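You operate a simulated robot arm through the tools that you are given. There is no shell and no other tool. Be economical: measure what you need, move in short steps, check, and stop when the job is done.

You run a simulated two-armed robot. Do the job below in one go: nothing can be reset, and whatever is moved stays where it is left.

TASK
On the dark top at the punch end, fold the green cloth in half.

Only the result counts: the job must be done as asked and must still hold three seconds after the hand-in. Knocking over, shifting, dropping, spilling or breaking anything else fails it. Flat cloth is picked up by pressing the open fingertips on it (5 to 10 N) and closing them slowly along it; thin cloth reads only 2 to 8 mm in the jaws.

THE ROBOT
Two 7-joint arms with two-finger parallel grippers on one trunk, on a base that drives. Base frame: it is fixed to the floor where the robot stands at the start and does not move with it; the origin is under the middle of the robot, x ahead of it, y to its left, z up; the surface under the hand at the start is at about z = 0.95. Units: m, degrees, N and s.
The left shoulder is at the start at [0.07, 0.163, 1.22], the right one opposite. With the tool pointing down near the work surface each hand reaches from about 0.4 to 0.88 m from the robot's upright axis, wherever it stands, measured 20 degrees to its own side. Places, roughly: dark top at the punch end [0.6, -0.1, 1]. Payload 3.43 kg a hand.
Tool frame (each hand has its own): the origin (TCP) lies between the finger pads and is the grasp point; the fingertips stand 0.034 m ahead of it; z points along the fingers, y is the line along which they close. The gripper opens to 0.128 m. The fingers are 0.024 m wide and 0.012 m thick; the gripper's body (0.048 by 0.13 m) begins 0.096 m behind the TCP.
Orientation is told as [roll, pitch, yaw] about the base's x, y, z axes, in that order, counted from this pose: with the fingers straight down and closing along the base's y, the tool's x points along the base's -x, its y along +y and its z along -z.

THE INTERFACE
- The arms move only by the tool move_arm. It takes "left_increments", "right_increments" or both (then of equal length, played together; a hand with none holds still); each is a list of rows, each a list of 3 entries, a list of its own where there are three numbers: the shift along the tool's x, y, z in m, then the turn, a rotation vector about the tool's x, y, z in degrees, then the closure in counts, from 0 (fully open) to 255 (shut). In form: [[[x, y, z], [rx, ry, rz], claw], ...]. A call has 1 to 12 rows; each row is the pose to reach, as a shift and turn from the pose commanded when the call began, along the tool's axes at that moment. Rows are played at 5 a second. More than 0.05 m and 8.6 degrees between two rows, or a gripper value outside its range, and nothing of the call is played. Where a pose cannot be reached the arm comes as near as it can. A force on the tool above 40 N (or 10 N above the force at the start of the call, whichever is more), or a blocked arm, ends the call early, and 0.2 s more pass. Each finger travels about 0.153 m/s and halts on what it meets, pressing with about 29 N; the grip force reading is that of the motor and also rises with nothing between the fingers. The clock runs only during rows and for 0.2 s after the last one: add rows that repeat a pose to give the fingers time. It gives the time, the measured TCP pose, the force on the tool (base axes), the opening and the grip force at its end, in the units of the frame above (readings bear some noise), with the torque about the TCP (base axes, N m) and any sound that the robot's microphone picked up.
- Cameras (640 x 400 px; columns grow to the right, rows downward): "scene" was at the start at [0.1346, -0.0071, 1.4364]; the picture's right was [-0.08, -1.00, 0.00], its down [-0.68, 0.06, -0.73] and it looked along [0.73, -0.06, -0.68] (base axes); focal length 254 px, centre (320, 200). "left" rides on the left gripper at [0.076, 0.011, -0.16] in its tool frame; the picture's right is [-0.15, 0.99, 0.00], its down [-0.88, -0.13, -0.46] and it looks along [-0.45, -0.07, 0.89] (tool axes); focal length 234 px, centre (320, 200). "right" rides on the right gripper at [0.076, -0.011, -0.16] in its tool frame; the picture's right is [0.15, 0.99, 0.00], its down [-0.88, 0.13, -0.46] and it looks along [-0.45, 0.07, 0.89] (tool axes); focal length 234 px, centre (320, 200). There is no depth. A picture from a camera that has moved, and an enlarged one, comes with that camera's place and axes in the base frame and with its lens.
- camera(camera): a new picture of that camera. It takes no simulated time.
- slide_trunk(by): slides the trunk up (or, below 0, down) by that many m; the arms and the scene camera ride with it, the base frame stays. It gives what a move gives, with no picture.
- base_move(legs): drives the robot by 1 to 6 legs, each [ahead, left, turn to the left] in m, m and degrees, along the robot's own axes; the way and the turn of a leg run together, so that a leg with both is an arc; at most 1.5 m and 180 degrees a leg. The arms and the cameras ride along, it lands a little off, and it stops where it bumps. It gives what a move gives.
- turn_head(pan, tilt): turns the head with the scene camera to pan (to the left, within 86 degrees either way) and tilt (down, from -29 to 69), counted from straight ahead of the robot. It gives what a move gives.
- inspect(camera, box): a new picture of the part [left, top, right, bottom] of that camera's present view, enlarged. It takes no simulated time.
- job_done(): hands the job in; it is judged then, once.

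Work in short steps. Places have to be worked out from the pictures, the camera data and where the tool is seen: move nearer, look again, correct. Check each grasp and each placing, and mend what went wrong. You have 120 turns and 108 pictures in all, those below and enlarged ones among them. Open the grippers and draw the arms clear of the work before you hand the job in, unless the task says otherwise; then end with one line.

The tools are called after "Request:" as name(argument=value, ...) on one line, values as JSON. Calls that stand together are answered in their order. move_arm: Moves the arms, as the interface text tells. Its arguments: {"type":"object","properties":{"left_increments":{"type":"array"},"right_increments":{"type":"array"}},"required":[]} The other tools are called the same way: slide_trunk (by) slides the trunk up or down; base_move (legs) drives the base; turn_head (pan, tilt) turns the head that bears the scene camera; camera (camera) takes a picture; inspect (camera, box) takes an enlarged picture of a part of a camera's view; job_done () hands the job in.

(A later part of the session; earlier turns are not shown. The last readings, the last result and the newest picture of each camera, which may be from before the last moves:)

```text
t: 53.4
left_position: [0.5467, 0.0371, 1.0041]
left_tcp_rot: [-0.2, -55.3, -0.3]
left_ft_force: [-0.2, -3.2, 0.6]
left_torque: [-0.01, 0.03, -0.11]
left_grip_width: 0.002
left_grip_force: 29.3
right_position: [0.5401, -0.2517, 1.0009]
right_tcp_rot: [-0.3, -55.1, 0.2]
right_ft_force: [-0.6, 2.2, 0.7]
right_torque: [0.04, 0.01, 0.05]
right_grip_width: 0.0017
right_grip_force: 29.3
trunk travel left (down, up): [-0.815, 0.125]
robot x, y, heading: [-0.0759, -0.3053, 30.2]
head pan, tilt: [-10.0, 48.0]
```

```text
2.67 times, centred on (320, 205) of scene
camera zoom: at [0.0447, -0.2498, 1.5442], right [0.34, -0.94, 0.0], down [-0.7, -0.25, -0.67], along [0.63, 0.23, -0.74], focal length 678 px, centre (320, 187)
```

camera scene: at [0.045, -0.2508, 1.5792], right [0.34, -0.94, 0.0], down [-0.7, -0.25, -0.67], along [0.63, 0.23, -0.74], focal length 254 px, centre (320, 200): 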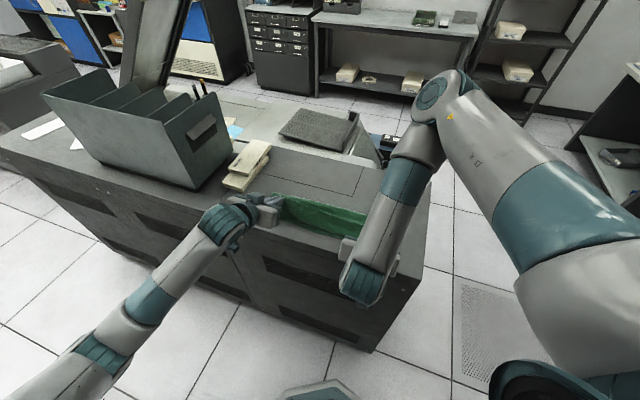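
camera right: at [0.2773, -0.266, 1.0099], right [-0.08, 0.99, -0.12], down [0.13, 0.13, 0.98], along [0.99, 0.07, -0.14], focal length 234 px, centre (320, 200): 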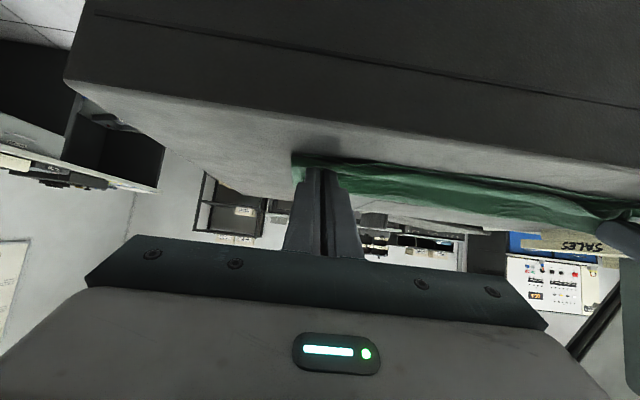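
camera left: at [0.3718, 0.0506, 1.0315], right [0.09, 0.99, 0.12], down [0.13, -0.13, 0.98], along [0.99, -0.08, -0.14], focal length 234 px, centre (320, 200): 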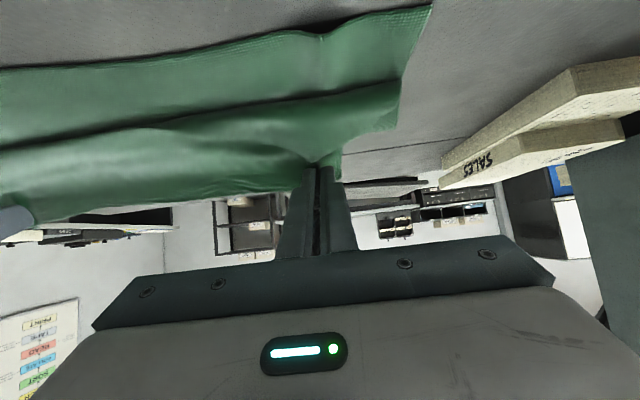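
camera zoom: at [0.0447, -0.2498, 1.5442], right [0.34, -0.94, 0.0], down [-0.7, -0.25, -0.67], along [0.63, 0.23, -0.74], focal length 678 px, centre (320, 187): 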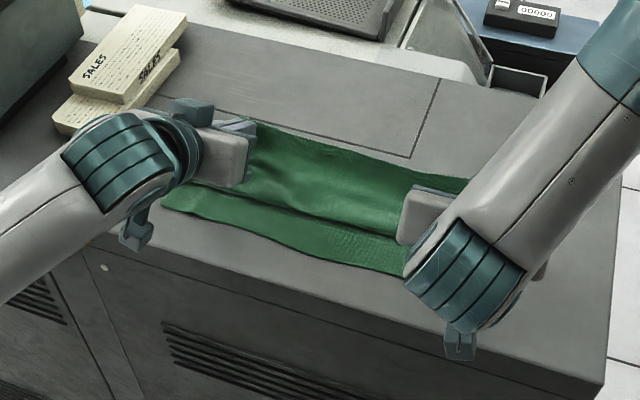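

The cloth is now in a Z: the first fold is at ≈0.575, with the held flap curled back over a bulge at 0.50. I push on 4 cm to bring the first fold to ≈0.597, then lift the flap upright and lean it toward me.

Request:
move_arm(left_increments=[[[-0.0115, 0, 0.0164], [0, 0, 0], 255], [[-0.023, 0, 0.0328], [0, 0, 0], 255], [[-0.023, 0, 0.0328], [0, 0, 0], 255], [[-0.0336, 0, 0.0131], [0, 0, 0], 255], [[-0.0319, 0, -0.0102], [0, 0, 0], 255], [[-0.027, 0, -0.0312], [0, 0, 0], 255], [[-0.0172, 0, -0.0487], [0, 0, 0], 255], [[-0.0172, 0, -0.0487], [0, 0, 0], 255]], right_increments=[[[-0.0115, 0, 0.0164], [0, 0, 0], 255], [[-0.023, 0, 0.0328], [0, 0, 0], 255], [[-0.023, 0, 0.0328], [0, 0, 0], 255], [[-0.0336, 0, 0.0131], [0, 0, 0], 255], [[-0.0319, 0, -0.0102], [0, 0, 0], 255], [[-0.027, 0, -0.0312], [0, 0, 0], 255], [[-0.0172, 0, -0.0487], [0, 0, 0], 255], [[-0.0172, 0, -0.0487], [0, 0, 0], 255]])

Request:
camera(camera="left")

Request:
camera(camera="right")

Request:
inspect(camera="scene", box=[200, 130, 440, 280])

```text
t: 55.2
left_position: [0.5169, 0.035, 1.0451]
left_tcp_rot: [-0.2, -55.3, -0.4]
left_ft_force: [0.3, -1.1, -0.1]
left_torque: [0.01, -0.04, -0.06]
left_grip_width: 0.0022
left_grip_force: 29.0
right_position: [0.5096, -0.2501, 1.043]
right_tcp_rot: [-0.3, -55.1, 0.0]
right_ft_force: [0.0, 1.0, 0.4]
right_torque: [0.03, -0.03, 0.04]
right_grip_width: 0.0018
right_grip_force: 28.9
trunk travel left (down, up): [-0.815, 0.125]
robot x, y, heading: [-0.0733, -0.3012, 30.1]
head pan, tilt: [-10.0, 48.0]
```

```text
45 pictures are left
camera left: at [0.3429, 0.049, 1.0735], right [0.09, 0.99, 0.12], down [0.13, -0.13, 0.98], along [0.99, -0.08, -0.14], focal length 234 px, centre (320, 200)
```

left: 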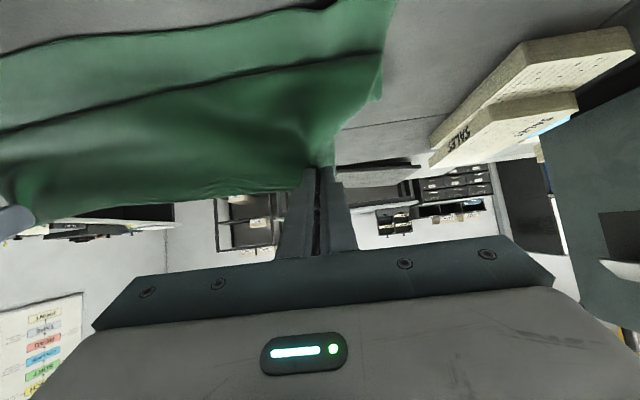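

```text
44 pictures are left
camera right: at [0.3352, -0.2622, 1.0712], right [-0.08, 0.99, -0.12], down [0.13, 0.13, 0.98], along [0.99, 0.06, -0.14], focal length 234 px, centre (320, 200)
```

right: 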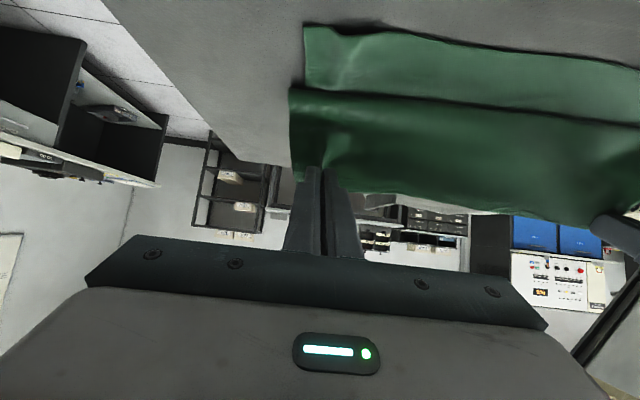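

```text
2.67 times, centred on (320, 205) of scene
camera zoom: at [0.0462, -0.2508, 1.5441], right [0.34, -0.94, 0.0], down [-0.7, -0.25, -0.67], along [0.63, 0.23, -0.74], focal length 678 px, centre (320, 187)
```

zoom: 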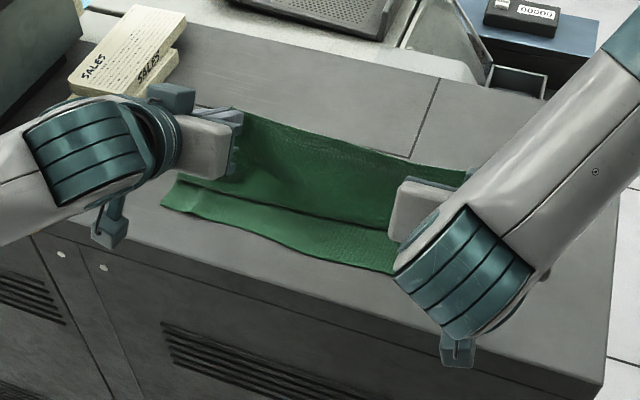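

The flap now stands up from x≈0.50–0.53. I lean it toward me past that line and open the fingers so that it falls outward.

Request:
move_arm(left_increments=[[[0.008, 0, -0.013], [0, 0, 0], 255], [[0.0156, 0, -0.0257], [0, 0, 0], 255], [[0.028, 0, -0.038], [0, 0, 0], 255], [[0.0414, 0, -0.0504], [0, 0, 0], 255], [[0.0414, 0, -0.0504], [0, 0, 0], 255]], right_increments=[[[0.008, 0, -0.013], [0, 0, 0], 255], [[0.0156, 0, -0.0257], [0, 0, 0], 255], [[0.028, 0, -0.038], [0, 0, 0], 255], [[0.0414, 0, -0.0504], [0, 0, 0], 255], [[0.0414, 0, -0.0504], [0, 0, 0], 255]])

Request:
camera(camera="left")

Request:
camera(camera="right")

```text
t: 56.4
left_position: [0.4521, 0.036, 1.0388]
left_tcp_rot: [-0.1, -55.2, -0.5]
left_ft_force: [-0.2, -2.2, -0.5]
left_torque: [0.03, -0.01, -0.07]
left_grip_width: 0.0022
left_grip_force: 29.2
right_position: [0.4444, -0.2524, 1.0369]
right_tcp_rot: [-0.3, -55.0, 0.1]
right_ft_force: [-0.2, 2.0, 0.8]
right_torque: [0.05, 0.06, 0.07]
right_grip_width: 0.0018
right_grip_force: 28.6
trunk travel left (down, up): [-0.815, 0.125]
robot x, y, heading: [-0.0746, -0.2996, 30.2]
head pan, tilt: [-10.0, 48.0]
```

```text
42 pictures are left
camera left: at [0.2778, 0.049, 1.0677], right [0.09, 0.99, 0.12], down [0.13, -0.13, 0.98], along [0.99, -0.08, -0.14], focal length 234 px, centre (320, 200)
```

left: 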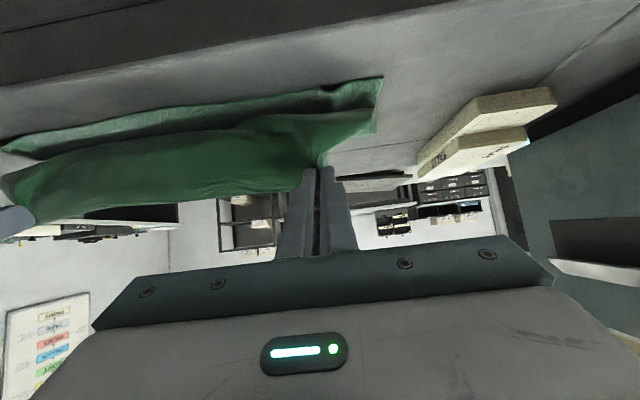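

```text
41 pictures are left
camera right: at [0.2706, -0.2632, 1.0651], right [-0.08, 0.99, -0.12], down [0.13, 0.13, 0.98], along [0.99, 0.06, -0.14], focal length 234 px, centre (320, 200)
```

right: 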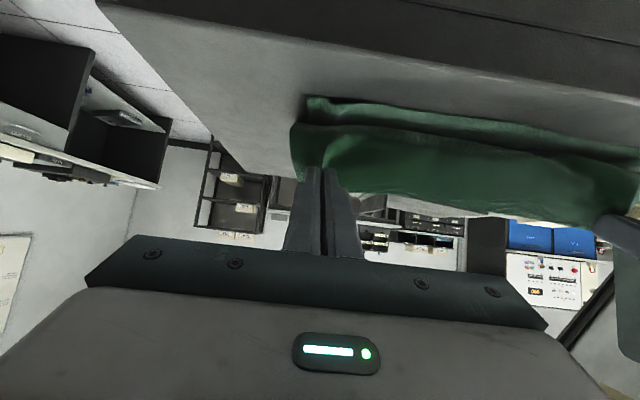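

The flap leans outward now, so I open both grippers and see how it falls.

Request:
move_arm(left_increments=[[[0, 0, 0], [0, 0, 0], 160], [[0, 0, 0], [0, 0, 0], 120], [[0, 0, 0], [0, 0, 0], 120], [[0, 0, 0], [0, 0, 0], 120]], right_increments=[[[0, 0, 0], [0, 0, 0], 160], [[0, 0, 0], [0, 0, 0], 120], [[0, 0, 0], [0, 0, 0], 120], [[0, 0, 0], [0, 0, 0], 120]])

Request:
camera(camera="left")

Request:
camera(camera="right")

Request:
inspect(camera="scene", box=[200, 130, 440, 280])

```text
t: 57.4
left_position: [0.4518, 0.036, 1.0398]
left_tcp_rot: [-0.2, -55.3, -0.4]
left_ft_force: [0.0, -0.3, 0.3]
left_torque: [0.0, 0.01, -0.01]
left_grip_width: 0.0678
left_grip_force: 0.1
right_position: [0.4458, -0.2506, 1.0366]
right_tcp_rot: [-0.4, -55.0, 0.1]
right_ft_force: [-0.5, -0.2, -1.2]
right_torque: [0.02, 0.02, 0.0]
right_grip_width: 0.0677
right_grip_force: 0.1
trunk travel left (down, up): [-0.815, 0.125]
robot x, y, heading: [-0.0773, -0.3014, 30.0]
head pan, tilt: [-10.0, 48.0]
```

```text
40 pictures are left
camera left: at [0.2771, 0.0501, 1.0678], right [0.09, 0.99, 0.12], down [0.13, -0.13, 0.98], along [0.99, -0.08, -0.14], focal length 234 px, centre (320, 200)
```

left: 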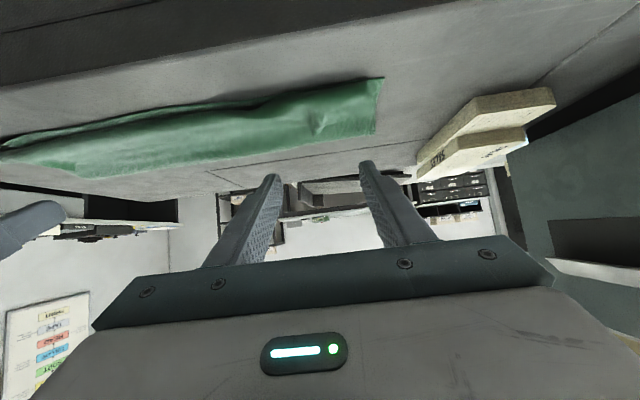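

```text
39 pictures are left
camera right: at [0.27, -0.2621, 1.0654], right [-0.08, 0.99, -0.12], down [0.13, 0.13, 0.98], along [0.99, 0.06, -0.14], focal length 234 px, centre (320, 200)
```

right: 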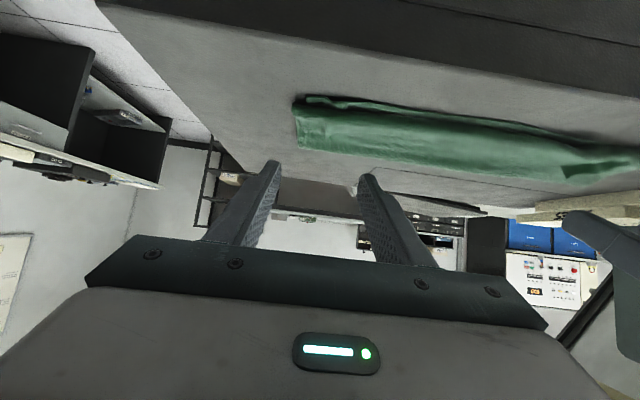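

```text
2.67 times, centred on (320, 205) of scene
camera zoom: at [0.0454, -0.2503, 1.5442], right [0.34, -0.94, 0.0], down [-0.7, -0.25, -0.67], along [0.63, 0.23, -0.74], focal length 678 px, centre (320, 187)
```

zoom: 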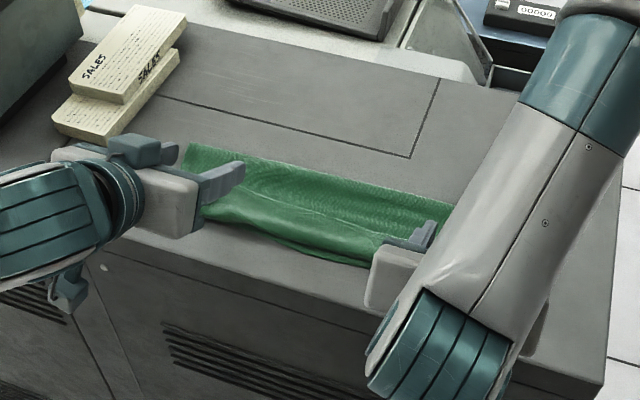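

It seems to have fallen flat toward me. I lift the hands up and outward to get a clear view.

Request:
move_arm(left_increments=[[[-0.033, 0, -0.023], [0, 0, 0], 120], [[-0.065, 0, -0.046], [0, 0, 0], 120], [[-0.1, 0.02, -0.07], [0, 0, 0], 120], [[-0.12, 0.06, -0.09], [0, 0, 0], 120]], right_increments=[[[-0.033, 0, -0.023], [0, 0, 0], 120], [[-0.065, 0, -0.046], [0, 0, 0], 120], [[-0.1, -0.04, -0.07], [0, 0, 0], 120], [[-0.12, -0.08, -0.09], [0, 0, 0], 120], [[-0.12, -0.12, -0.09], [0, 0, 0], 120], [[-0.12, -0.15, -0.09], [0, 0, 0], 120]])

Request:
camera(camera="scene")

```text
refused: give rows for one hand, or as many for the one as for the other
```

```text
37 pictures are left
camera scene: at [0.0454, -0.2503, 1.5442], right [0.34, -0.94, 0.0], down [-0.7, -0.25, -0.67], along [0.63, 0.23, -0.74], focal length 254 px, centre (320, 200)
```

scene: 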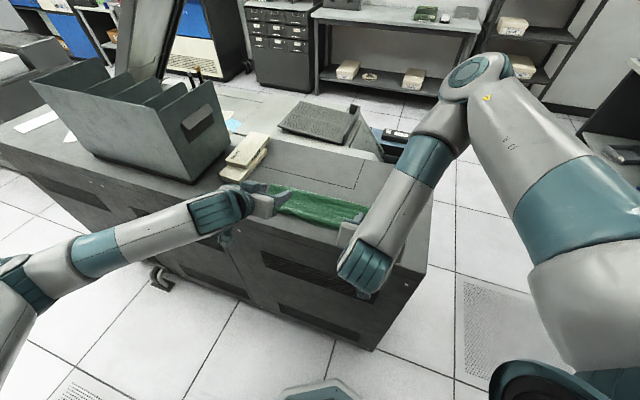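

The call was refused because the row counts differed. I repeat it with equal rows.

Request:
move_arm(left_increments=[[[-0.033, 0, -0.023], [0, 0, 0], 120], [[-0.065, 0, -0.046], [0, 0, 0], 120], [[-0.1, 0.02, -0.07], [0, 0, 0], 120], [[-0.12, 0.05, -0.09], [0, 0, 0], 120], [[-0.12, 0.06, -0.09], [0, 0, 0], 120], [[-0.12, 0.06, -0.09], [0, 0, 0], 120]], right_increments=[[[-0.033, 0, -0.023], [0, 0, 0], 120], [[-0.065, 0, -0.046], [0, 0, 0], 120], [[-0.095, -0.02, -0.066], [0, 0, 0], 120], [[-0.115, -0.055, -0.085], [0, 0, 0], 120], [[-0.12, -0.1, -0.09], [0, 0, 0], 120], [[-0.12, -0.14, -0.09], [0, 0, 0], 120]])

Request:
camera(camera="scene")

```text
t: 58.8
left_position: [0.4456, 0.0916, 1.1908]
left_tcp_rot: [0.2, -55.2, -0.7]
left_ft_force: [-0.5, -1.1, -0.1]
left_torque: [0.04, 0.06, 0.1]
left_grip_width: 0.0676
left_grip_force: 0.0
right_position: [0.5621, -0.3088, 1.1937]
right_tcp_rot: [-0.1, -54.8, -0.1]
right_ft_force: [0.0, -0.2, 0.2]
right_torque: [0.04, 0.01, 0.04]
right_grip_width: 0.0679
right_grip_force: 0.0
right hand out of reach, approached as far as the arm can: row 1, 2, 3, 4, 5, 6
trunk travel left (down, up): [-0.815, 0.125]
robot x, y, heading: [-0.0761, -0.306, 30.0]
head pan, tilt: [-10.0, 48.0]
```

```text
36 pictures are left
camera scene: at [0.0468, -0.2569, 1.5443], right [0.34, -0.94, 0.0], down [-0.7, -0.25, -0.67], along [0.63, 0.23, -0.74], focal length 254 px, centre (320, 200)
```

scene: 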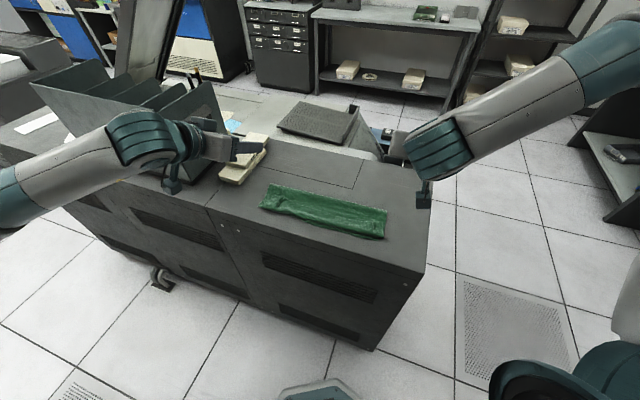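

Request:
inspect(camera="scene", box=[245, 165, 405, 265])

```text
4.00 times, centred on (325, 215) of scene
camera zoom: at [0.0468, -0.2569, 1.5443], right [0.34, -0.94, 0.0], down [-0.7, -0.25, -0.67], along [0.63, 0.23, -0.74], focal length 1017 px, centre (300, 140)
```

zoom: 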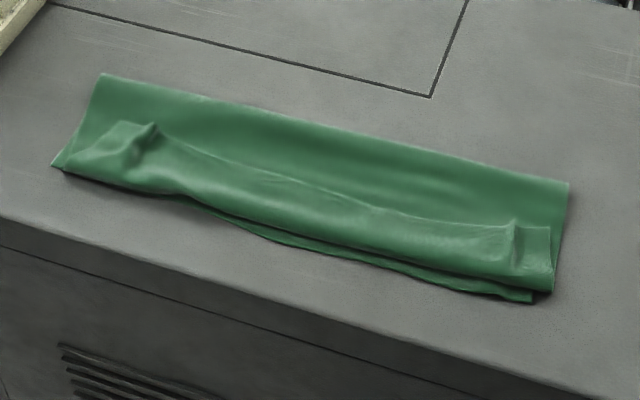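

The flap is still curled back on top (hem at x≈0.51), and the fold is at x≈0.57 instead of ≈0.597. Plan: nudge the fold line about 2.5 cm outward from above, then unroll the flap toward me. First both hands go vertical over the fold.

Request:
move_arm(left_increments=[[[0.003, -0.009, 0.01], [0, 8, 0], 120], [[0.008, -0.018, 0.03], [0, 16, 0], 120], [[0.012, -0.027, 0.05], [0, 24, 0], 120], [[0.016, -0.036, 0.075], [0, 32, 0], 120], [[0.02, -0.045, 0.1], [0, 40, 0], 120], [[0.023, -0.053, 0.13], [0, 48, 0], 120], [[0.025, -0.06, 0.157], [0, 55, 0], 120], [[0.025, -0.06, 0.157], [0, 55, 0], 120]], right_increments=[[[0.012, 0.01, 0.005], [0, 8, 0], 120], [[0.025, 0.02, 0.015], [0, 16, 0], 120], [[0.037, 0.03, 0.025], [0, 24, 0], 120], [[0.05, 0.04, 0.037], [0, 32, 0], 120], [[0.063, 0.05, 0.05], [0, 40, 0], 120], [[0.076, 0.06, 0.06], [0, 48, 0], 120], [[0.089, 0.069, 0.072], [0, 54.8, 0], 120], [[0.089, 0.069, 0.072], [0, 54.8, 0], 120]])

Request:
camera(camera="left")

Request:
camera(camera="right")

```text
t: 60.6
left_position: [0.5609, 0.0348, 1.0793]
left_tcp_rot: [0.0, -0.3, -0.6]
left_ft_force: [0.0, 0.1, 0.2]
left_torque: [0.0, -0.01, -0.03]
left_grip_width: 0.0675
left_grip_force: 0.1
right_position: [0.5658, -0.2337, 1.0805]
right_tcp_rot: [-0.2, -0.2, -0.1]
right_ft_force: [-0.3, -0.5, 0.8]
right_torque: [0.0, -0.05, 0.0]
right_grip_width: 0.0678
right_grip_force: 0.0
trunk travel left (down, up): [-0.815, 0.125]
robot x, y, heading: [-0.0743, -0.3005, 30.0]
head pan, tilt: [-10.0, 48.0]
```

```text
34 pictures are left
camera left: at [0.4835, 0.0473, 1.2382], right [0.16, 0.99, 0.0], down [0.88, -0.14, 0.46], along [0.45, -0.07, -0.89], focal length 234 px, centre (320, 200)
```

left: 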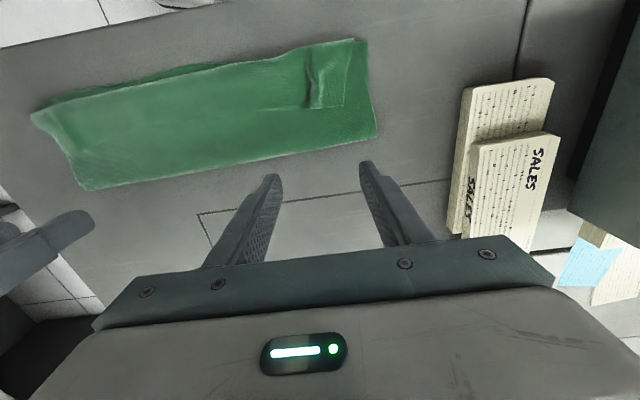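

```text
33 pictures are left
camera right: at [0.489, -0.2453, 1.2388], right [-0.15, 0.99, 0.0], down [0.88, 0.13, 0.46], along [0.45, 0.06, -0.89], focal length 234 px, centre (320, 200)
```

right: 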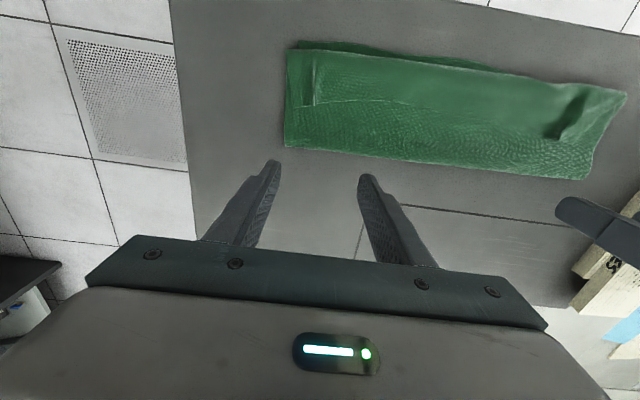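

The folds are roughly thirds: 0.10 below, 0.10 middle and 0.08 curled flap. The old pinch ridges on the flap stand up, so I will pinch them again at (0.498, 0.05) and (0.498, −0.254) and roll the fold back before unrolling the flap.

Request:
move_arm(left_increments=[[[0.02, 0.005, 0.02], [0, 0, 0], 150], [[0.045, 0.01, 0.045], [0, 0, 0], 160], [[0.063, 0.015, 0.07], [0, 0, 0], 160], [[0.063, 0.015, 0.084], [0, 0, 0], 160], [[0.063, 0.015, 0.088], [0, 0, 0], 160], [[0.063, 0.015, 0.088], [0, 0, 0], 160]], right_increments=[[[0.022, -0.007, 0.02], [0, 0, 0], 150], [[0.047, -0.014, 0.045], [0, 0, 0], 160], [[0.068, -0.02, 0.07], [0, 0, 0], 160], [[0.068, -0.02, 0.084], [0, 0, 0], 160], [[0.068, -0.02, 0.088], [0, 0, 0], 160], [[0.068, -0.02, 0.088], [0, 0, 0], 160]])

Request:
camera(camera="left")

Request:
camera(camera="right")

```text
t: 62.0
left_position: [0.4967, 0.0488, 0.9916]
left_tcp_rot: [-0.2, -0.3, -0.5]
left_ft_force: [0.0, 1.2, 0.0]
left_torque: [0.02, 0.03, -0.05]
left_grip_width: 0.0479
left_grip_force: 0.1
right_position: [0.4978, -0.2552, 0.9931]
right_tcp_rot: [-0.2, -0.1, -0.1]
right_ft_force: [0.0, 0.3, 0.2]
right_torque: [0.04, 0.01, 0.03]
right_grip_width: 0.0476
right_grip_force: 0.1
trunk travel left (down, up): [-0.815, 0.125]
robot x, y, heading: [-0.0708, -0.3018, 30.1]
head pan, tilt: [-10.0, 48.0]
```

```text
32 pictures are left
camera left: at [0.4214, 0.0623, 1.1506], right [0.16, 0.99, 0.0], down [0.88, -0.14, 0.46], along [0.45, -0.07, -0.89], focal length 234 px, centre (320, 200)
```

left: 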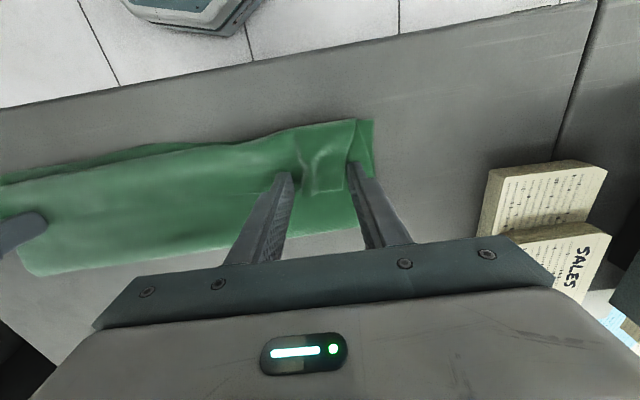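

```text
31 pictures are left
camera right: at [0.4216, -0.2661, 1.1514], right [-0.14, 0.99, 0.0], down [0.88, 0.13, 0.46], along [0.45, 0.06, -0.89], focal length 234 px, centre (320, 200)
```

right: 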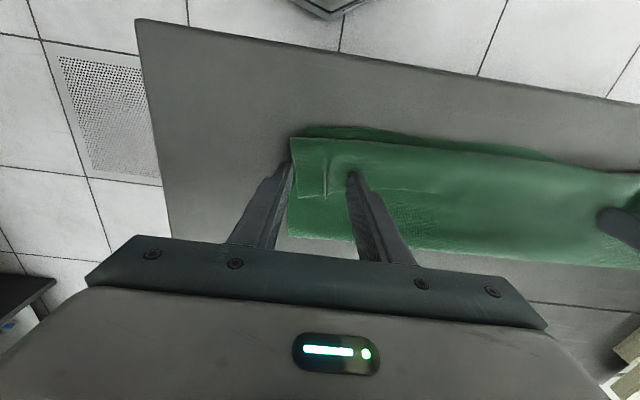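

Both ridges are between the fingers. I lower 2 mm and close slowly.

Request:
move_arm(left_increments=[[[0, 0, 0.002], [0, 0, 0], 170], [[0, 0, 0.002], [0, 0, 0], 180], [[0, 0, 0.002], [0, 0, 0], 190], [[0, 0, 0.002], [0, 0, 0], 200], [[0, 0, 0.002], [0, 0, 0], 210], [[0, 0, 0.002], [0, 0, 0], 220], [[0, 0, 0.002], [0, 0, 0], 230], [[0, 0, 0.002], [0, 0, 0], 240], [[0, 0, 0.002], [0, 0, 0], 250], [[0, 0, 0.002], [0, 0, 0], 255], [[0, 0, 0.002], [0, 0, 0], 255]], right_increments=[[[0, 0, 0.0025], [0, 0, 0], 170], [[0, 0, 0.0025], [0, 0, 0], 180], [[0, 0, 0.0025], [0, 0, 0], 190], [[0, 0, 0.0025], [0, 0, 0], 200], [[0, 0, 0.0025], [0, 0, 0], 210], [[0, 0, 0.0025], [0, 0, 0], 220], [[0, 0, 0.0025], [0, 0, 0], 230], [[0, 0, 0.0025], [0, 0, 0], 240], [[0, 0, 0.0025], [0, 0, 0], 250], [[0, 0, 0.0025], [0, 0, 0], 255], [[0, 0, 0.0025], [0, 0, 0], 255]])

Request:
camera(camera="right")

```text
t: 64.4
left_position: [0.4972, 0.0495, 0.9903]
left_tcp_rot: [-0.1, -0.3, -0.5]
left_ft_force: [-0.5, 0.5, 0.4]
left_torque: [-0.02, 0.01, -0.02]
left_grip_width: 0.0
left_grip_force: 29.4
right_position: [0.4979, -0.2542, 0.9907]
right_tcp_rot: [-0.2, -0.2, -0.1]
right_ft_force: [0.4, 0.0, -0.3]
right_torque: [-0.01, -0.01, -0.03]
right_grip_width: 0.0019
right_grip_force: 29.3
trunk travel left (down, up): [-0.815, 0.125]
robot x, y, heading: [-0.0729, -0.2995, 30.3]
head pan, tilt: [-10.0, 48.0]
```

```text
30 pictures are left
camera right: at [0.4216, -0.266, 1.1484], right [-0.14, 0.99, 0.0], down [0.88, 0.13, 0.46], along [0.45, 0.06, -0.89], focal length 234 px, centre (320, 200)
```

right: 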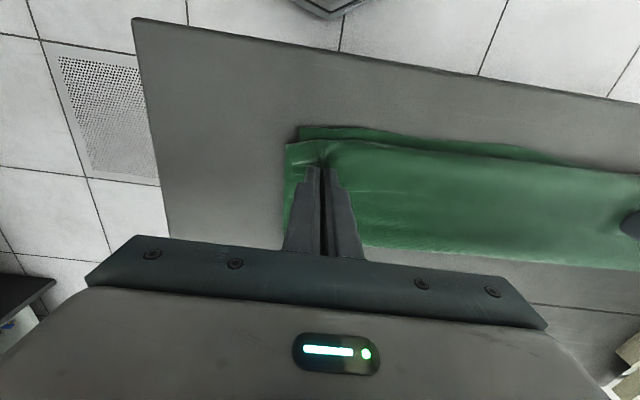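

The right hand holds, the left missed. I reopen the left hand and press deeper to feel contact.

Request:
move_arm(left_increments=[[[0, 0, -0.012], [0, 0, 0], 200], [[0, 0, -0.012], [0, 0, 0], 160], [[0, 0, -0.002], [0, 0, 0], 160], [[0, 0, 0.002], [0, 0, 0], 160], [[0, 0, 0.004], [0, 0, 0], 160], [[0, 0, 0.004], [0, 0, 0], 160]])

Request:
camera(camera="left")

```text
t: 65.8
left_position: [0.499, 0.0512, 0.9873]
left_tcp_rot: [-0.1, -0.3, -0.4]
left_ft_force: [-0.5, 0.1, 4.5]
left_torque: [0.03, 0.02, 0.01]
left_grip_width: 0.0478
left_grip_force: 0.1
right_position: [0.4976, -0.2546, 0.991]
right_tcp_rot: [-0.3, -0.2, -0.1]
right_ft_force: [-0.4, -0.7, -0.3]
right_torque: [-0.01, -0.04, 0.03]
right_grip_width: 0.002
right_grip_force: 28.6
trunk travel left (down, up): [-0.815, 0.125]
robot x, y, heading: [-0.0731, -0.3004, 30.3]
head pan, tilt: [-10.0, 48.0]
```

```text
29 pictures are left
camera left: at [0.4222, 0.0632, 1.1454], right [0.16, 0.99, 0.0], down [0.88, -0.14, 0.46], along [0.46, -0.07, -0.89], focal length 234 px, centre (320, 200)
```

left: 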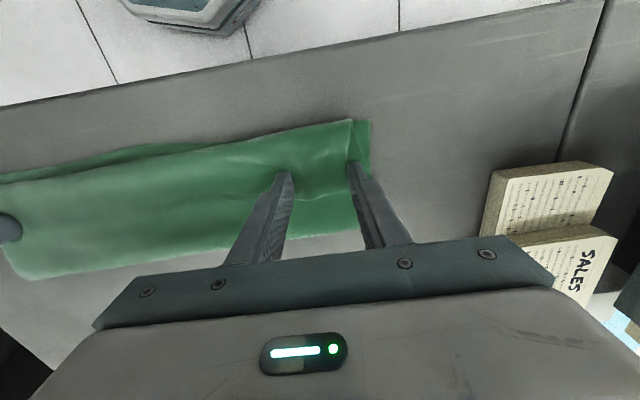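

Contact is 4.5 N and the fingers are on the flap. I close slowly with slightly more pressure.

Request:
move_arm(left_increments=[[[0, 0, 0.001], [0, 0, 0], 168], [[0, 0, 0.001], [0, 0, 0], 176], [[0, 0, 0.001], [0, 0, 0], 184], [[0, 0, 0.001], [0, 0, 0], 192], [[0, 0, 0.001], [0, 0, 0], 200], [[0, 0, 0.001], [0, 0, 0], 209], [[0, 0, 0.001], [0, 0, 0], 218], [[0, 0, 0.001], [0, 0, 0], 228], [[0, 0, 0.001], [0, 0, 0], 238], [[0, 0, 0.001], [0, 0, 0], 248], [[0, 0, 0.001], [0, 0, 0], 255], [[0, 0, 0.001], [0, 0, 0], 255]])

Request:
camera(camera="left")

```text
t: 68.4
left_position: [0.4985, 0.0486, 0.9866]
left_tcp_rot: [-0.1, -0.4, -0.6]
left_ft_force: [0.4, -14.1, 16.6]
left_torque: [-0.48, 0.01, 0.08]
left_grip_width: 0.0046
left_grip_force: 28.8
right_position: [0.4966, -0.2554, 0.9908]
right_tcp_rot: [-0.1, -0.3, -0.1]
right_ft_force: [-0.2, 10.3, 0.0]
right_torque: [0.38, 0.01, -0.06]
right_grip_width: 0.0024
right_grip_force: 28.6
trunk travel left (down, up): [-0.815, 0.125]
robot x, y, heading: [-0.0757, -0.3008, 30.1]
head pan, tilt: [-10.0, 48.0]
```

```text
28 pictures are left
camera left: at [0.4212, 0.0606, 1.1448], right [0.16, 0.99, 0.0], down [0.88, -0.14, 0.46], along [0.46, -0.07, -0.89], focal length 234 px, centre (320, 200)
```

left: 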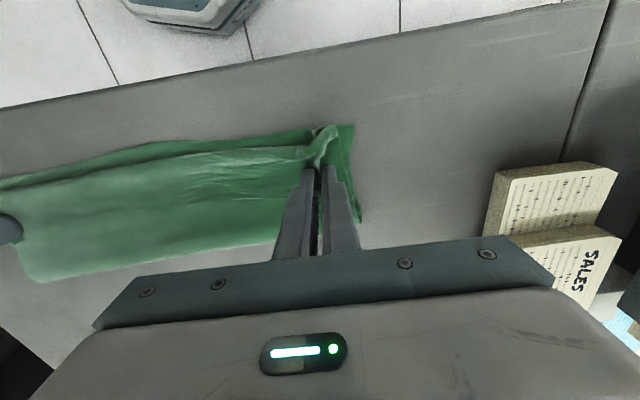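

Both hands hold now, with some tension between them. I bring them slightly together, lift about 2 cm and move +x by 8 cm to roll the fold outward.

Request:
move_arm(left_increments=[[[0, -0.004, -0.004], [0, 0, 0], 255], [[0, -0.005, -0.014], [0, 0, 0], 255], [[-0.015, -0.005, -0.022], [0, 0, 0], 255], [[-0.03, -0.005, -0.024], [0, 0, 0], 255], [[-0.045, -0.005, -0.024], [0, 0, 0], 255], [[-0.06, -0.005, -0.024], [0, 0, 0], 255], [[-0.075, -0.005, -0.022], [0, 0, 0], 255], [[-0.085, -0.005, -0.02], [0, 0, 0], 255], [[-0.085, -0.005, -0.02], [0, 0, 0], 255]], right_increments=[[[0, 0.004, -0.002], [0, 0, 0], 255], [[0, 0.005, -0.012], [0, 0, 0], 255], [[-0.015, 0.005, -0.02], [0, 0, 0], 255], [[-0.03, 0.005, -0.021], [0, 0, 0], 255], [[-0.045, 0.005, -0.021], [0, 0, 0], 255], [[-0.055, 0.005, -0.021], [0, 0, 0], 255], [[-0.065, 0.005, -0.019], [0, 0, 0], 255], [[-0.075, 0.005, -0.017], [0, 0, 0], 255], [[-0.075, 0.005, -0.017], [0, 0, 0], 255]])

Request:
camera(camera="left")

Request:
camera(camera="right")

```text
t: 70.4
left_position: [0.5818, 0.0436, 1.0055]
left_tcp_rot: [-0.2, -0.3, -0.5]
left_ft_force: [0.1, -0.9, 0.1]
left_torque: [-0.02, 0.0, 0.01]
left_grip_width: 0.0045
left_grip_force: 28.9
right_position: [0.5745, -0.2514, 1.0061]
right_tcp_rot: [-0.2, -0.3, -0.1]
right_ft_force: [0.0, 1.2, 0.8]
right_torque: [0.03, -0.01, 0.01]
right_grip_width: 0.0021
right_grip_force: 28.5
trunk travel left (down, up): [-0.815, 0.125]
robot x, y, heading: [-0.0748, -0.3037, 29.9]
head pan, tilt: [-10.0, 48.0]
```

```text
27 pictures are left
camera left: at [0.5061, 0.0568, 1.1639], right [0.16, 0.99, 0.0], down [0.88, -0.14, 0.46], along [0.45, -0.07, -0.89], focal length 234 px, centre (320, 200)
```

left: 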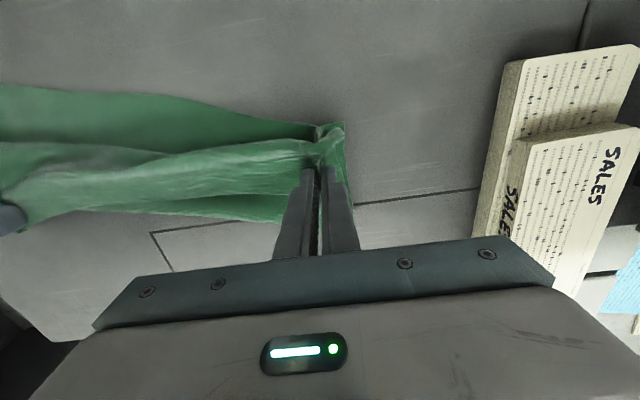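

```text
26 pictures are left
camera right: at [0.4967, -0.2621, 1.1653], right [-0.14, 0.99, 0.0], down [0.88, 0.13, 0.46], along [0.45, 0.06, -0.89], focal length 234 px, centre (320, 200)
```

right: 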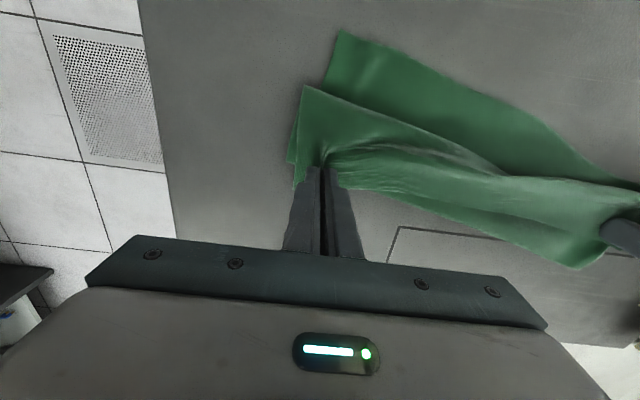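

The left pinch caught the lower layer too and dragged that whole end. I reverse both moves, then release the left hand only and look again.

Request:
move_arm(left_increments=[[[0.015, 0, 0], [0, 0, 0], 255], [[0.03, 0, 0], [0, 0, 0], 255], [[0.045, 0, 0.0], [0, 0, 0], 255], [[0.06, 0, 0.002], [0, 0, 0], 255], [[0.075, 0.002, 0.006], [0, 0, 0], 255], [[0.086, 0.005, 0.014], [0, 0, 0], 255], [[0.09, 0.006, 0.017], [0, 0, 0], 255], [[0.09, 0.006, 0.017], [0, 0, 0], 220], [[0.09, 0.006, 0.017], [0, 0, 0], 180], [[0.09, 0.006, 0.01], [0, 0, 0], 140], [[0.09, 0.006, -0.03], [0, 0, 0], 140], [[0.09, 0.006, -0.07], [0, 0, 0], 140]], right_increments=[[[0.013, 0, 0], [0, 0, 0], 255], [[0.026, 0, 0], [0, 0, 0], 255], [[0.039, 0, 0.0], [0, 0, 0], 255], [[0.052, 0, 0.0], [0, 0, 0], 255], [[0.065, -0.002, 0.003], [0, 0, 0], 255], [[0.075, -0.003, 0.008], [0, 0, 0], 255], [[0.075, -0.004, 0.008], [0, 0, 0], 255], [[0.075, -0.004, 0.008], [0, 0, 0], 255], [[0.075, -0.004, 0.008], [0, 0, 0], 255], [[0.075, -0.004, 0.008], [0, 0, 0], 255], [[0.075, -0.004, 0.008], [0, 0, 0], 255], [[0.075, -0.004, 0.008], [0, 0, 0], 255]])

Request:
camera(camera="left")

```text
t: 73.0
left_position: [0.4913, 0.0516, 1.0744]
left_tcp_rot: [0.0, -0.3, -0.5]
left_ft_force: [-0.5, 0.0, -0.2]
left_torque: [-0.02, -0.02, -0.02]
left_grip_width: 0.0579
left_grip_force: 0.0
right_position: [0.4978, -0.2558, 0.9985]
right_tcp_rot: [-0.2, -0.2, -0.1]
right_ft_force: [0.6, 0.6, 0.6]
right_torque: [0.0, 0.01, 0.0]
right_grip_width: 0.002
right_grip_force: 28.6
trunk travel left (down, up): [-0.815, 0.125]
robot x, y, heading: [-0.0749, -0.3029, 29.8]
head pan, tilt: [-10.0, 48.0]
```

```text
25 pictures are left
camera left: at [0.4156, 0.0637, 1.2329], right [0.16, 0.99, 0.0], down [0.88, -0.14, 0.46], along [0.45, -0.07, -0.89], focal length 234 px, centre (320, 200)
```

left: 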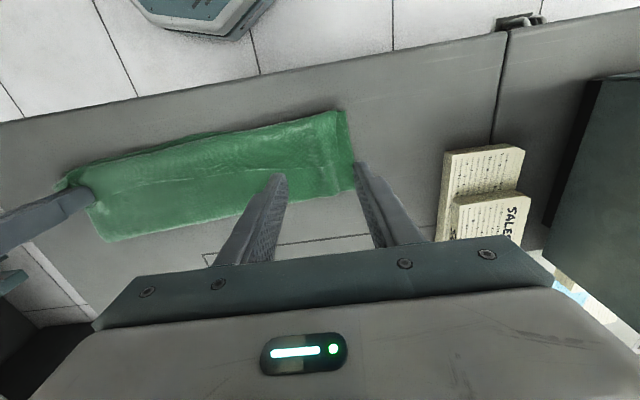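

The state is back as before. I retry the left pinch with only light contact so that it takes just the top flap.

Request:
move_arm(left_increments=[[[-0.003, -0.003, 0.03], [0, 0, 0], 150], [[-0.006, -0.005, 0.06], [0, 0, 0], 160], [[-0.006, -0.005, 0.078], [0, 0, 0], 160], [[-0.006, -0.005, 0.0855], [0, 0, 0], 160], [[-0.006, -0.005, 0.0855], [0, 0, 0], 160]])

```text
t: 74.2
left_position: [0.5014, 0.0471, 0.9887]
left_tcp_rot: [-0.1, -0.3, -0.4]
left_ft_force: [-0.2, 0.4, -0.4]
left_torque: [-0.01, 0.0, -0.03]
left_grip_width: 0.0479
left_grip_force: 0.2
right_position: [0.4985, -0.2551, 0.9978]
right_tcp_rot: [-0.1, -0.3, -0.1]
right_ft_force: [0.0, 0.4, 0.2]
right_torque: [0.0, 0.01, -0.06]
right_grip_width: 0.0025
right_grip_force: 29.4
trunk travel left (down, up): [-0.815, 0.125]
robot x, y, heading: [-0.0711, -0.3026, 30.3]
head pan, tilt: [-10.0, 48.0]
```

Request:
move_arm(left_increments=[[[0, 0, 0.0015], [0, 0, 0], 160], [[0, 0, 0.0015], [0, 0, 0], 170], [[0, 0, 0.0015], [0, 0, 0], 180], [[0, 0, 0.0013], [0, 0, 0], 190], [[0, 0, 0.001], [0, 0, 0], 200], [[0, 0, 0.0005], [0, 0, 0], 210], [[0, 0, 0], [0, 0, 0], 220], [[0, 0, 0], [0, 0, 0], 230], [[0, 0, 0], [0, 0, 0], 240], [[0, 0, 0], [0, 0, 0], 250], [[0, 0, 0], [0, 0, 0], 255], [[0, 0, 0], [0, 0, 0], 255]])

Request:
camera(camera="left")

```text
t: 76.8
left_position: [0.5003, 0.0465, 0.9896]
left_tcp_rot: [-0.1, -0.3, -0.5]
left_ft_force: [-0.6, -4.2, 3.0]
left_torque: [-0.18, 0.02, 0.05]
left_grip_width: 0.0037
left_grip_force: 29.3
right_position: [0.498, -0.2553, 0.9978]
right_tcp_rot: [-0.2, 0.0, -0.1]
right_ft_force: [-1.1, 4.6, 0.5]
right_torque: [0.17, 0.0, -0.03]
right_grip_width: 0.0022
right_grip_force: 28.5
trunk travel left (down, up): [-0.815, 0.125]
robot x, y, heading: [-0.069, -0.303, 30.3]
head pan, tilt: [-10.0, 48.0]
```

```text
24 pictures are left
camera left: at [0.4231, 0.0588, 1.1484], right [0.16, 0.99, 0.0], down [0.88, -0.14, 0.46], along [0.46, -0.07, -0.89], focal length 234 px, centre (320, 200)
```

left: 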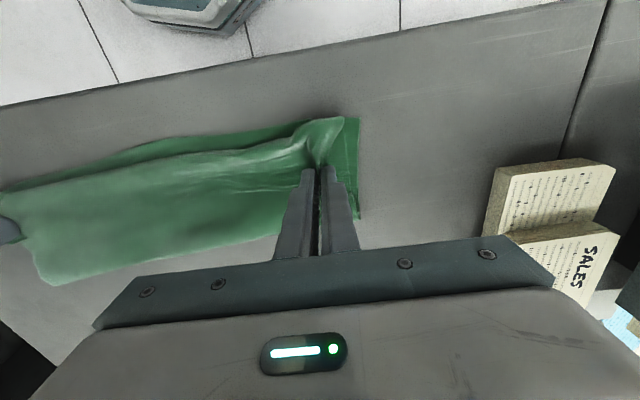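

The left hand now holds only the top flap (3.7 mm), and the lower corner stays put. I roll the flap edge +x by 8.5 cm at low height and check both ends.

Request:
move_arm(left_increments=[[[0, -0.003, -0.006], [0, 0, 0], 255], [[0, -0.003, -0.015], [0, 0, 0], 255], [[-0.015, -0.003, -0.022], [0, 0, 0], 255], [[-0.03, -0.003, -0.024], [0, 0, 0], 255], [[-0.045, -0.003, -0.024], [0, 0, 0], 255], [[-0.06, -0.003, -0.024], [0, 0, 0], 255], [[-0.075, -0.003, -0.022], [0, 0, 0], 255], [[-0.088, -0.003, -0.02], [0, 0, 0], 255], [[-0.088, -0.003, -0.02], [0, 0, 0], 255]], right_increments=[[[0, 0.002, -0.002], [0, 0, 0], 255], [[0, 0.002, -0.008], [0, 0, 0], 255], [[-0.015, 0.002, -0.015], [0, 0, 0], 255], [[-0.03, 0.002, -0.016], [0, 0, 0], 255], [[-0.045, 0.002, -0.016], [0, 0, 0], 255], [[-0.055, 0.002, -0.016], [0, 0, 0], 255], [[-0.07, 0.002, -0.014], [0, 0, 0], 255], [[-0.08, 0.002, -0.012], [0, 0, 0], 255], [[-0.08, 0.002, -0.012], [0, 0, 0], 255]])

Request:
camera(camera="left")

Request:
camera(camera="right")

```text
t: 78.8
left_position: [0.5876, 0.0437, 1.0103]
left_tcp_rot: [-0.2, -0.4, -0.5]
left_ft_force: [-0.4, -1.0, 0.3]
left_torque: [0.0, 0.0, -0.02]
left_grip_width: 0.0037
left_grip_force: 29.3
right_position: [0.578, -0.2525, 1.0107]
right_tcp_rot: [-0.2, -0.3, -0.1]
right_ft_force: [-0.5, 0.7, -0.7]
right_torque: [0.04, -0.03, -0.04]
right_grip_width: 0.0015
right_grip_force: 28.6
trunk travel left (down, up): [-0.815, 0.125]
robot x, y, heading: [-0.0749, -0.3046, 29.9]
head pan, tilt: [-10.0, 48.0]
```

```text
23 pictures are left
camera left: at [0.5109, 0.0559, 1.1684], right [0.16, 0.99, 0.0], down [0.88, -0.14, 0.46], along [0.46, -0.07, -0.89], focal length 234 px, centre (320, 200)
```

left: 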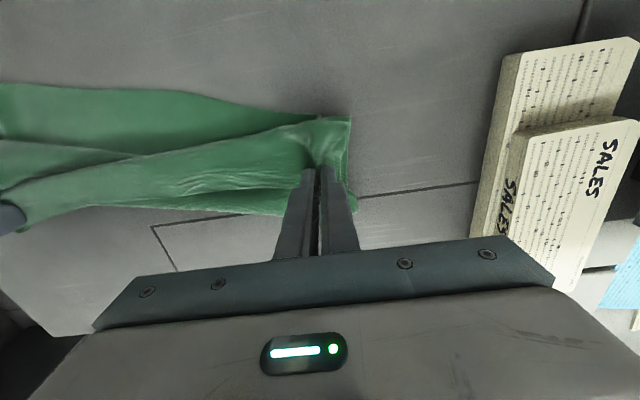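

```text
22 pictures are left
camera right: at [0.5015, -0.2642, 1.1693], right [-0.14, 0.99, 0.0], down [0.88, 0.13, 0.46], along [0.45, 0.06, -0.89], focal length 234 px, centre (320, 200)
```

right: 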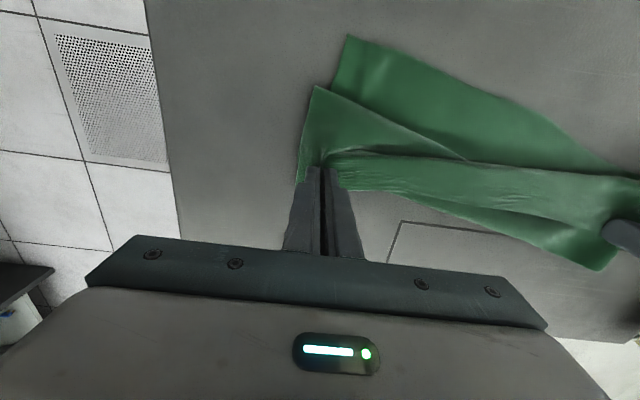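

The left pinch again took the lower layer. I have a better plan: undo this, then turn the flap fully outward toward me so that it overhangs the lower layer. There I can pinch it as a single layer in its final orientation and lay it without a curl. First I reverse and release the left hand.

Request:
move_arm(left_increments=[[[0.015, 0, 0], [0, 0, 0], 255], [[0.03, 0, 0], [0, 0, 0], 255], [[0.045, 0, 0.0], [0, 0, 0], 255], [[0.06, 0, 0.002], [0, 0, 0], 255], [[0.075, 0.002, 0.006], [0, 0, 0], 255], [[0.088, 0.004, 0.014], [0, 0, 0], 255], [[0.094, 0.005, 0.02], [0, 0, 0], 255], [[0.094, 0.005, 0.02], [0, 0, 0], 220], [[0.094, 0.005, 0.02], [0, 0, 0], 180], [[0.094, 0.005, 0.012], [0, 0, 0], 140], [[0.094, 0.005, -0.03], [0, 0, 0], 140], [[0.094, 0.005, -0.07], [0, 0, 0], 140]], right_increments=[[[0.013, 0, 0], [0, 0, 0], 255], [[0.026, 0, 0], [0, 0, 0], 255], [[0.039, 0, 0.0], [0, 0, 0], 255], [[0.052, 0, 0.0], [0, 0, 0], 255], [[0.065, 0, 0.0], [0, 0, 0], 255], [[0.08, 0, 0.0], [0, 0, 0], 255], [[0.08, 0, 0.0], [0, 0, 0], 255], [[0.08, 0, 0.0], [0, 0, 0], 255], [[0.08, 0, 0.0], [0, 0, 0], 255], [[0.08, 0, -0.01], [0, 0, 0], 255], [[0.085, 0, -0.03], [0, 0, 0], 255], [[0.09, 0, -0.05], [0, 0, 0], 255]])

Request:
camera(camera="left")

```text
t: 81.4
left_position: [0.4905, 0.0468, 1.0795]
left_tcp_rot: [-0.1, -0.3, -0.5]
left_ft_force: [0.3, -0.7, -0.3]
left_torque: [0.02, 0.0, -0.01]
left_grip_width: 0.0575
left_grip_force: 0.1
right_position: [0.4874, -0.252, 1.0602]
right_tcp_rot: [-0.1, -0.3, -0.1]
right_ft_force: [0.0, -0.8, -0.7]
right_torque: [0.02, 0.0, 0.0]
right_grip_width: 0.002
right_grip_force: 28.9
trunk travel left (down, up): [-0.815, 0.125]
robot x, y, heading: [-0.0725, -0.3016, 29.8]
head pan, tilt: [-10.0, 48.0]
```

```text
21 pictures are left
camera left: at [0.4139, 0.0591, 1.238], right [0.15, 0.99, 0.0], down [0.88, -0.14, 0.46], along [0.46, -0.07, -0.89], focal length 234 px, centre (320, 200)
```

left: 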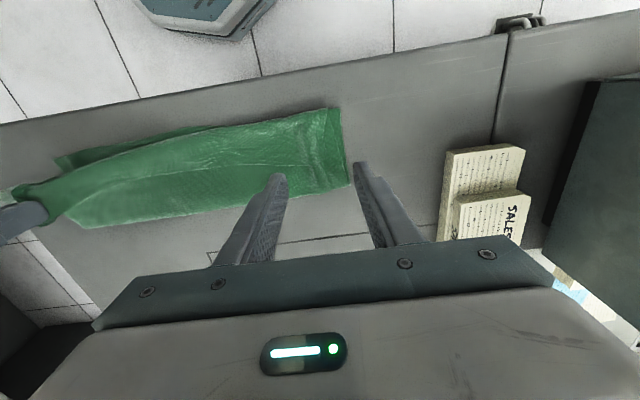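

The left is released and the right hand still holds the flap. I carry the flap's right end outward over the counter edge (x≈0.405) and let it drop.

Request:
move_arm(right_increments=[[[0.015, 0, 0.0], [0, 0, 0], 255], [[0.03, 0, 0.004], [0, 0, 0], 255], [[0.045, 0, 0.01], [0, 0, 0], 255], [[0.06, 0, 0.018], [0, 0, 0], 255], [[0.075, 0, 0.028], [0, 0, 0], 255], [[0.09, 0, 0.038], [0, 0, 0], 255], [[0.095, 0, 0.042], [0, 0, 0], 255], [[0.095, 0, 0.042], [0, 0, 0], 255]])

Request:
camera(camera="right")

Request:
camera(camera="left")

```text
t: 83.2
left_position: [0.4912, 0.0471, 1.079]
left_tcp_rot: [-0.2, -0.3, -0.6]
left_ft_force: [0.7, 0.0, 0.3]
left_torque: [0.01, 0.0, 0.01]
left_grip_width: 0.0575
left_grip_force: 0.0
right_position: [0.3941, -0.2524, 1.016]
right_tcp_rot: [-0.2, -0.1, -0.1]
right_ft_force: [0.6, 0.7, 0.2]
right_torque: [-0.01, 0.01, 0.0]
right_grip_width: 0.0021
right_grip_force: 29.0
trunk travel left (down, up): [-0.815, 0.125]
robot x, y, heading: [-0.073, -0.3, 29.8]
head pan, tilt: [-10.0, 48.0]
```

```text
20 pictures are left
camera right: at [0.3168, -0.2636, 1.1759], right [-0.14, 0.99, 0.0], down [0.88, 0.13, 0.46], along [0.45, 0.06, -0.89], focal length 234 px, centre (320, 200)
```

right: 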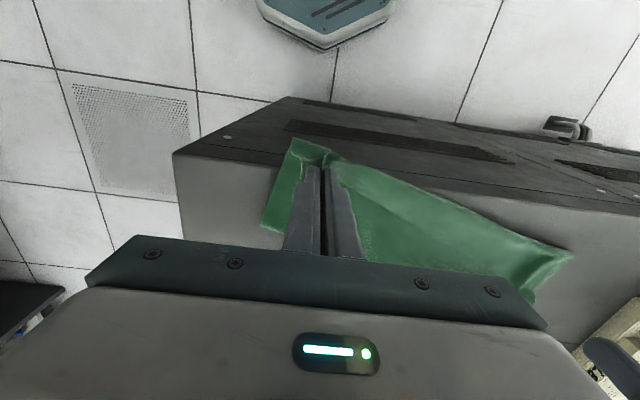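

```text
19 pictures are left
camera left: at [0.4147, 0.0593, 1.2372], right [0.16, 0.99, 0.0], down [0.88, -0.14, 0.46], along [0.45, -0.07, -0.89], focal length 234 px, centre (320, 200)
```

left: 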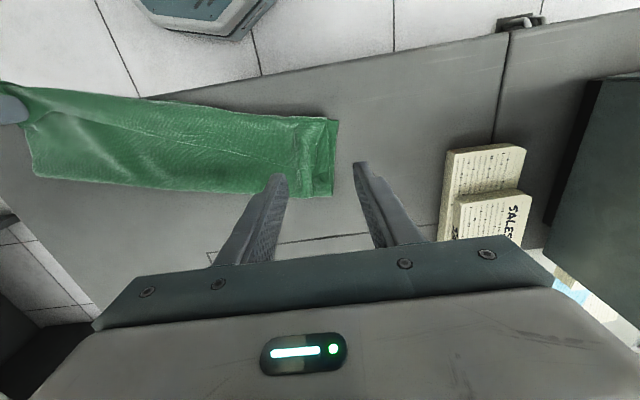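

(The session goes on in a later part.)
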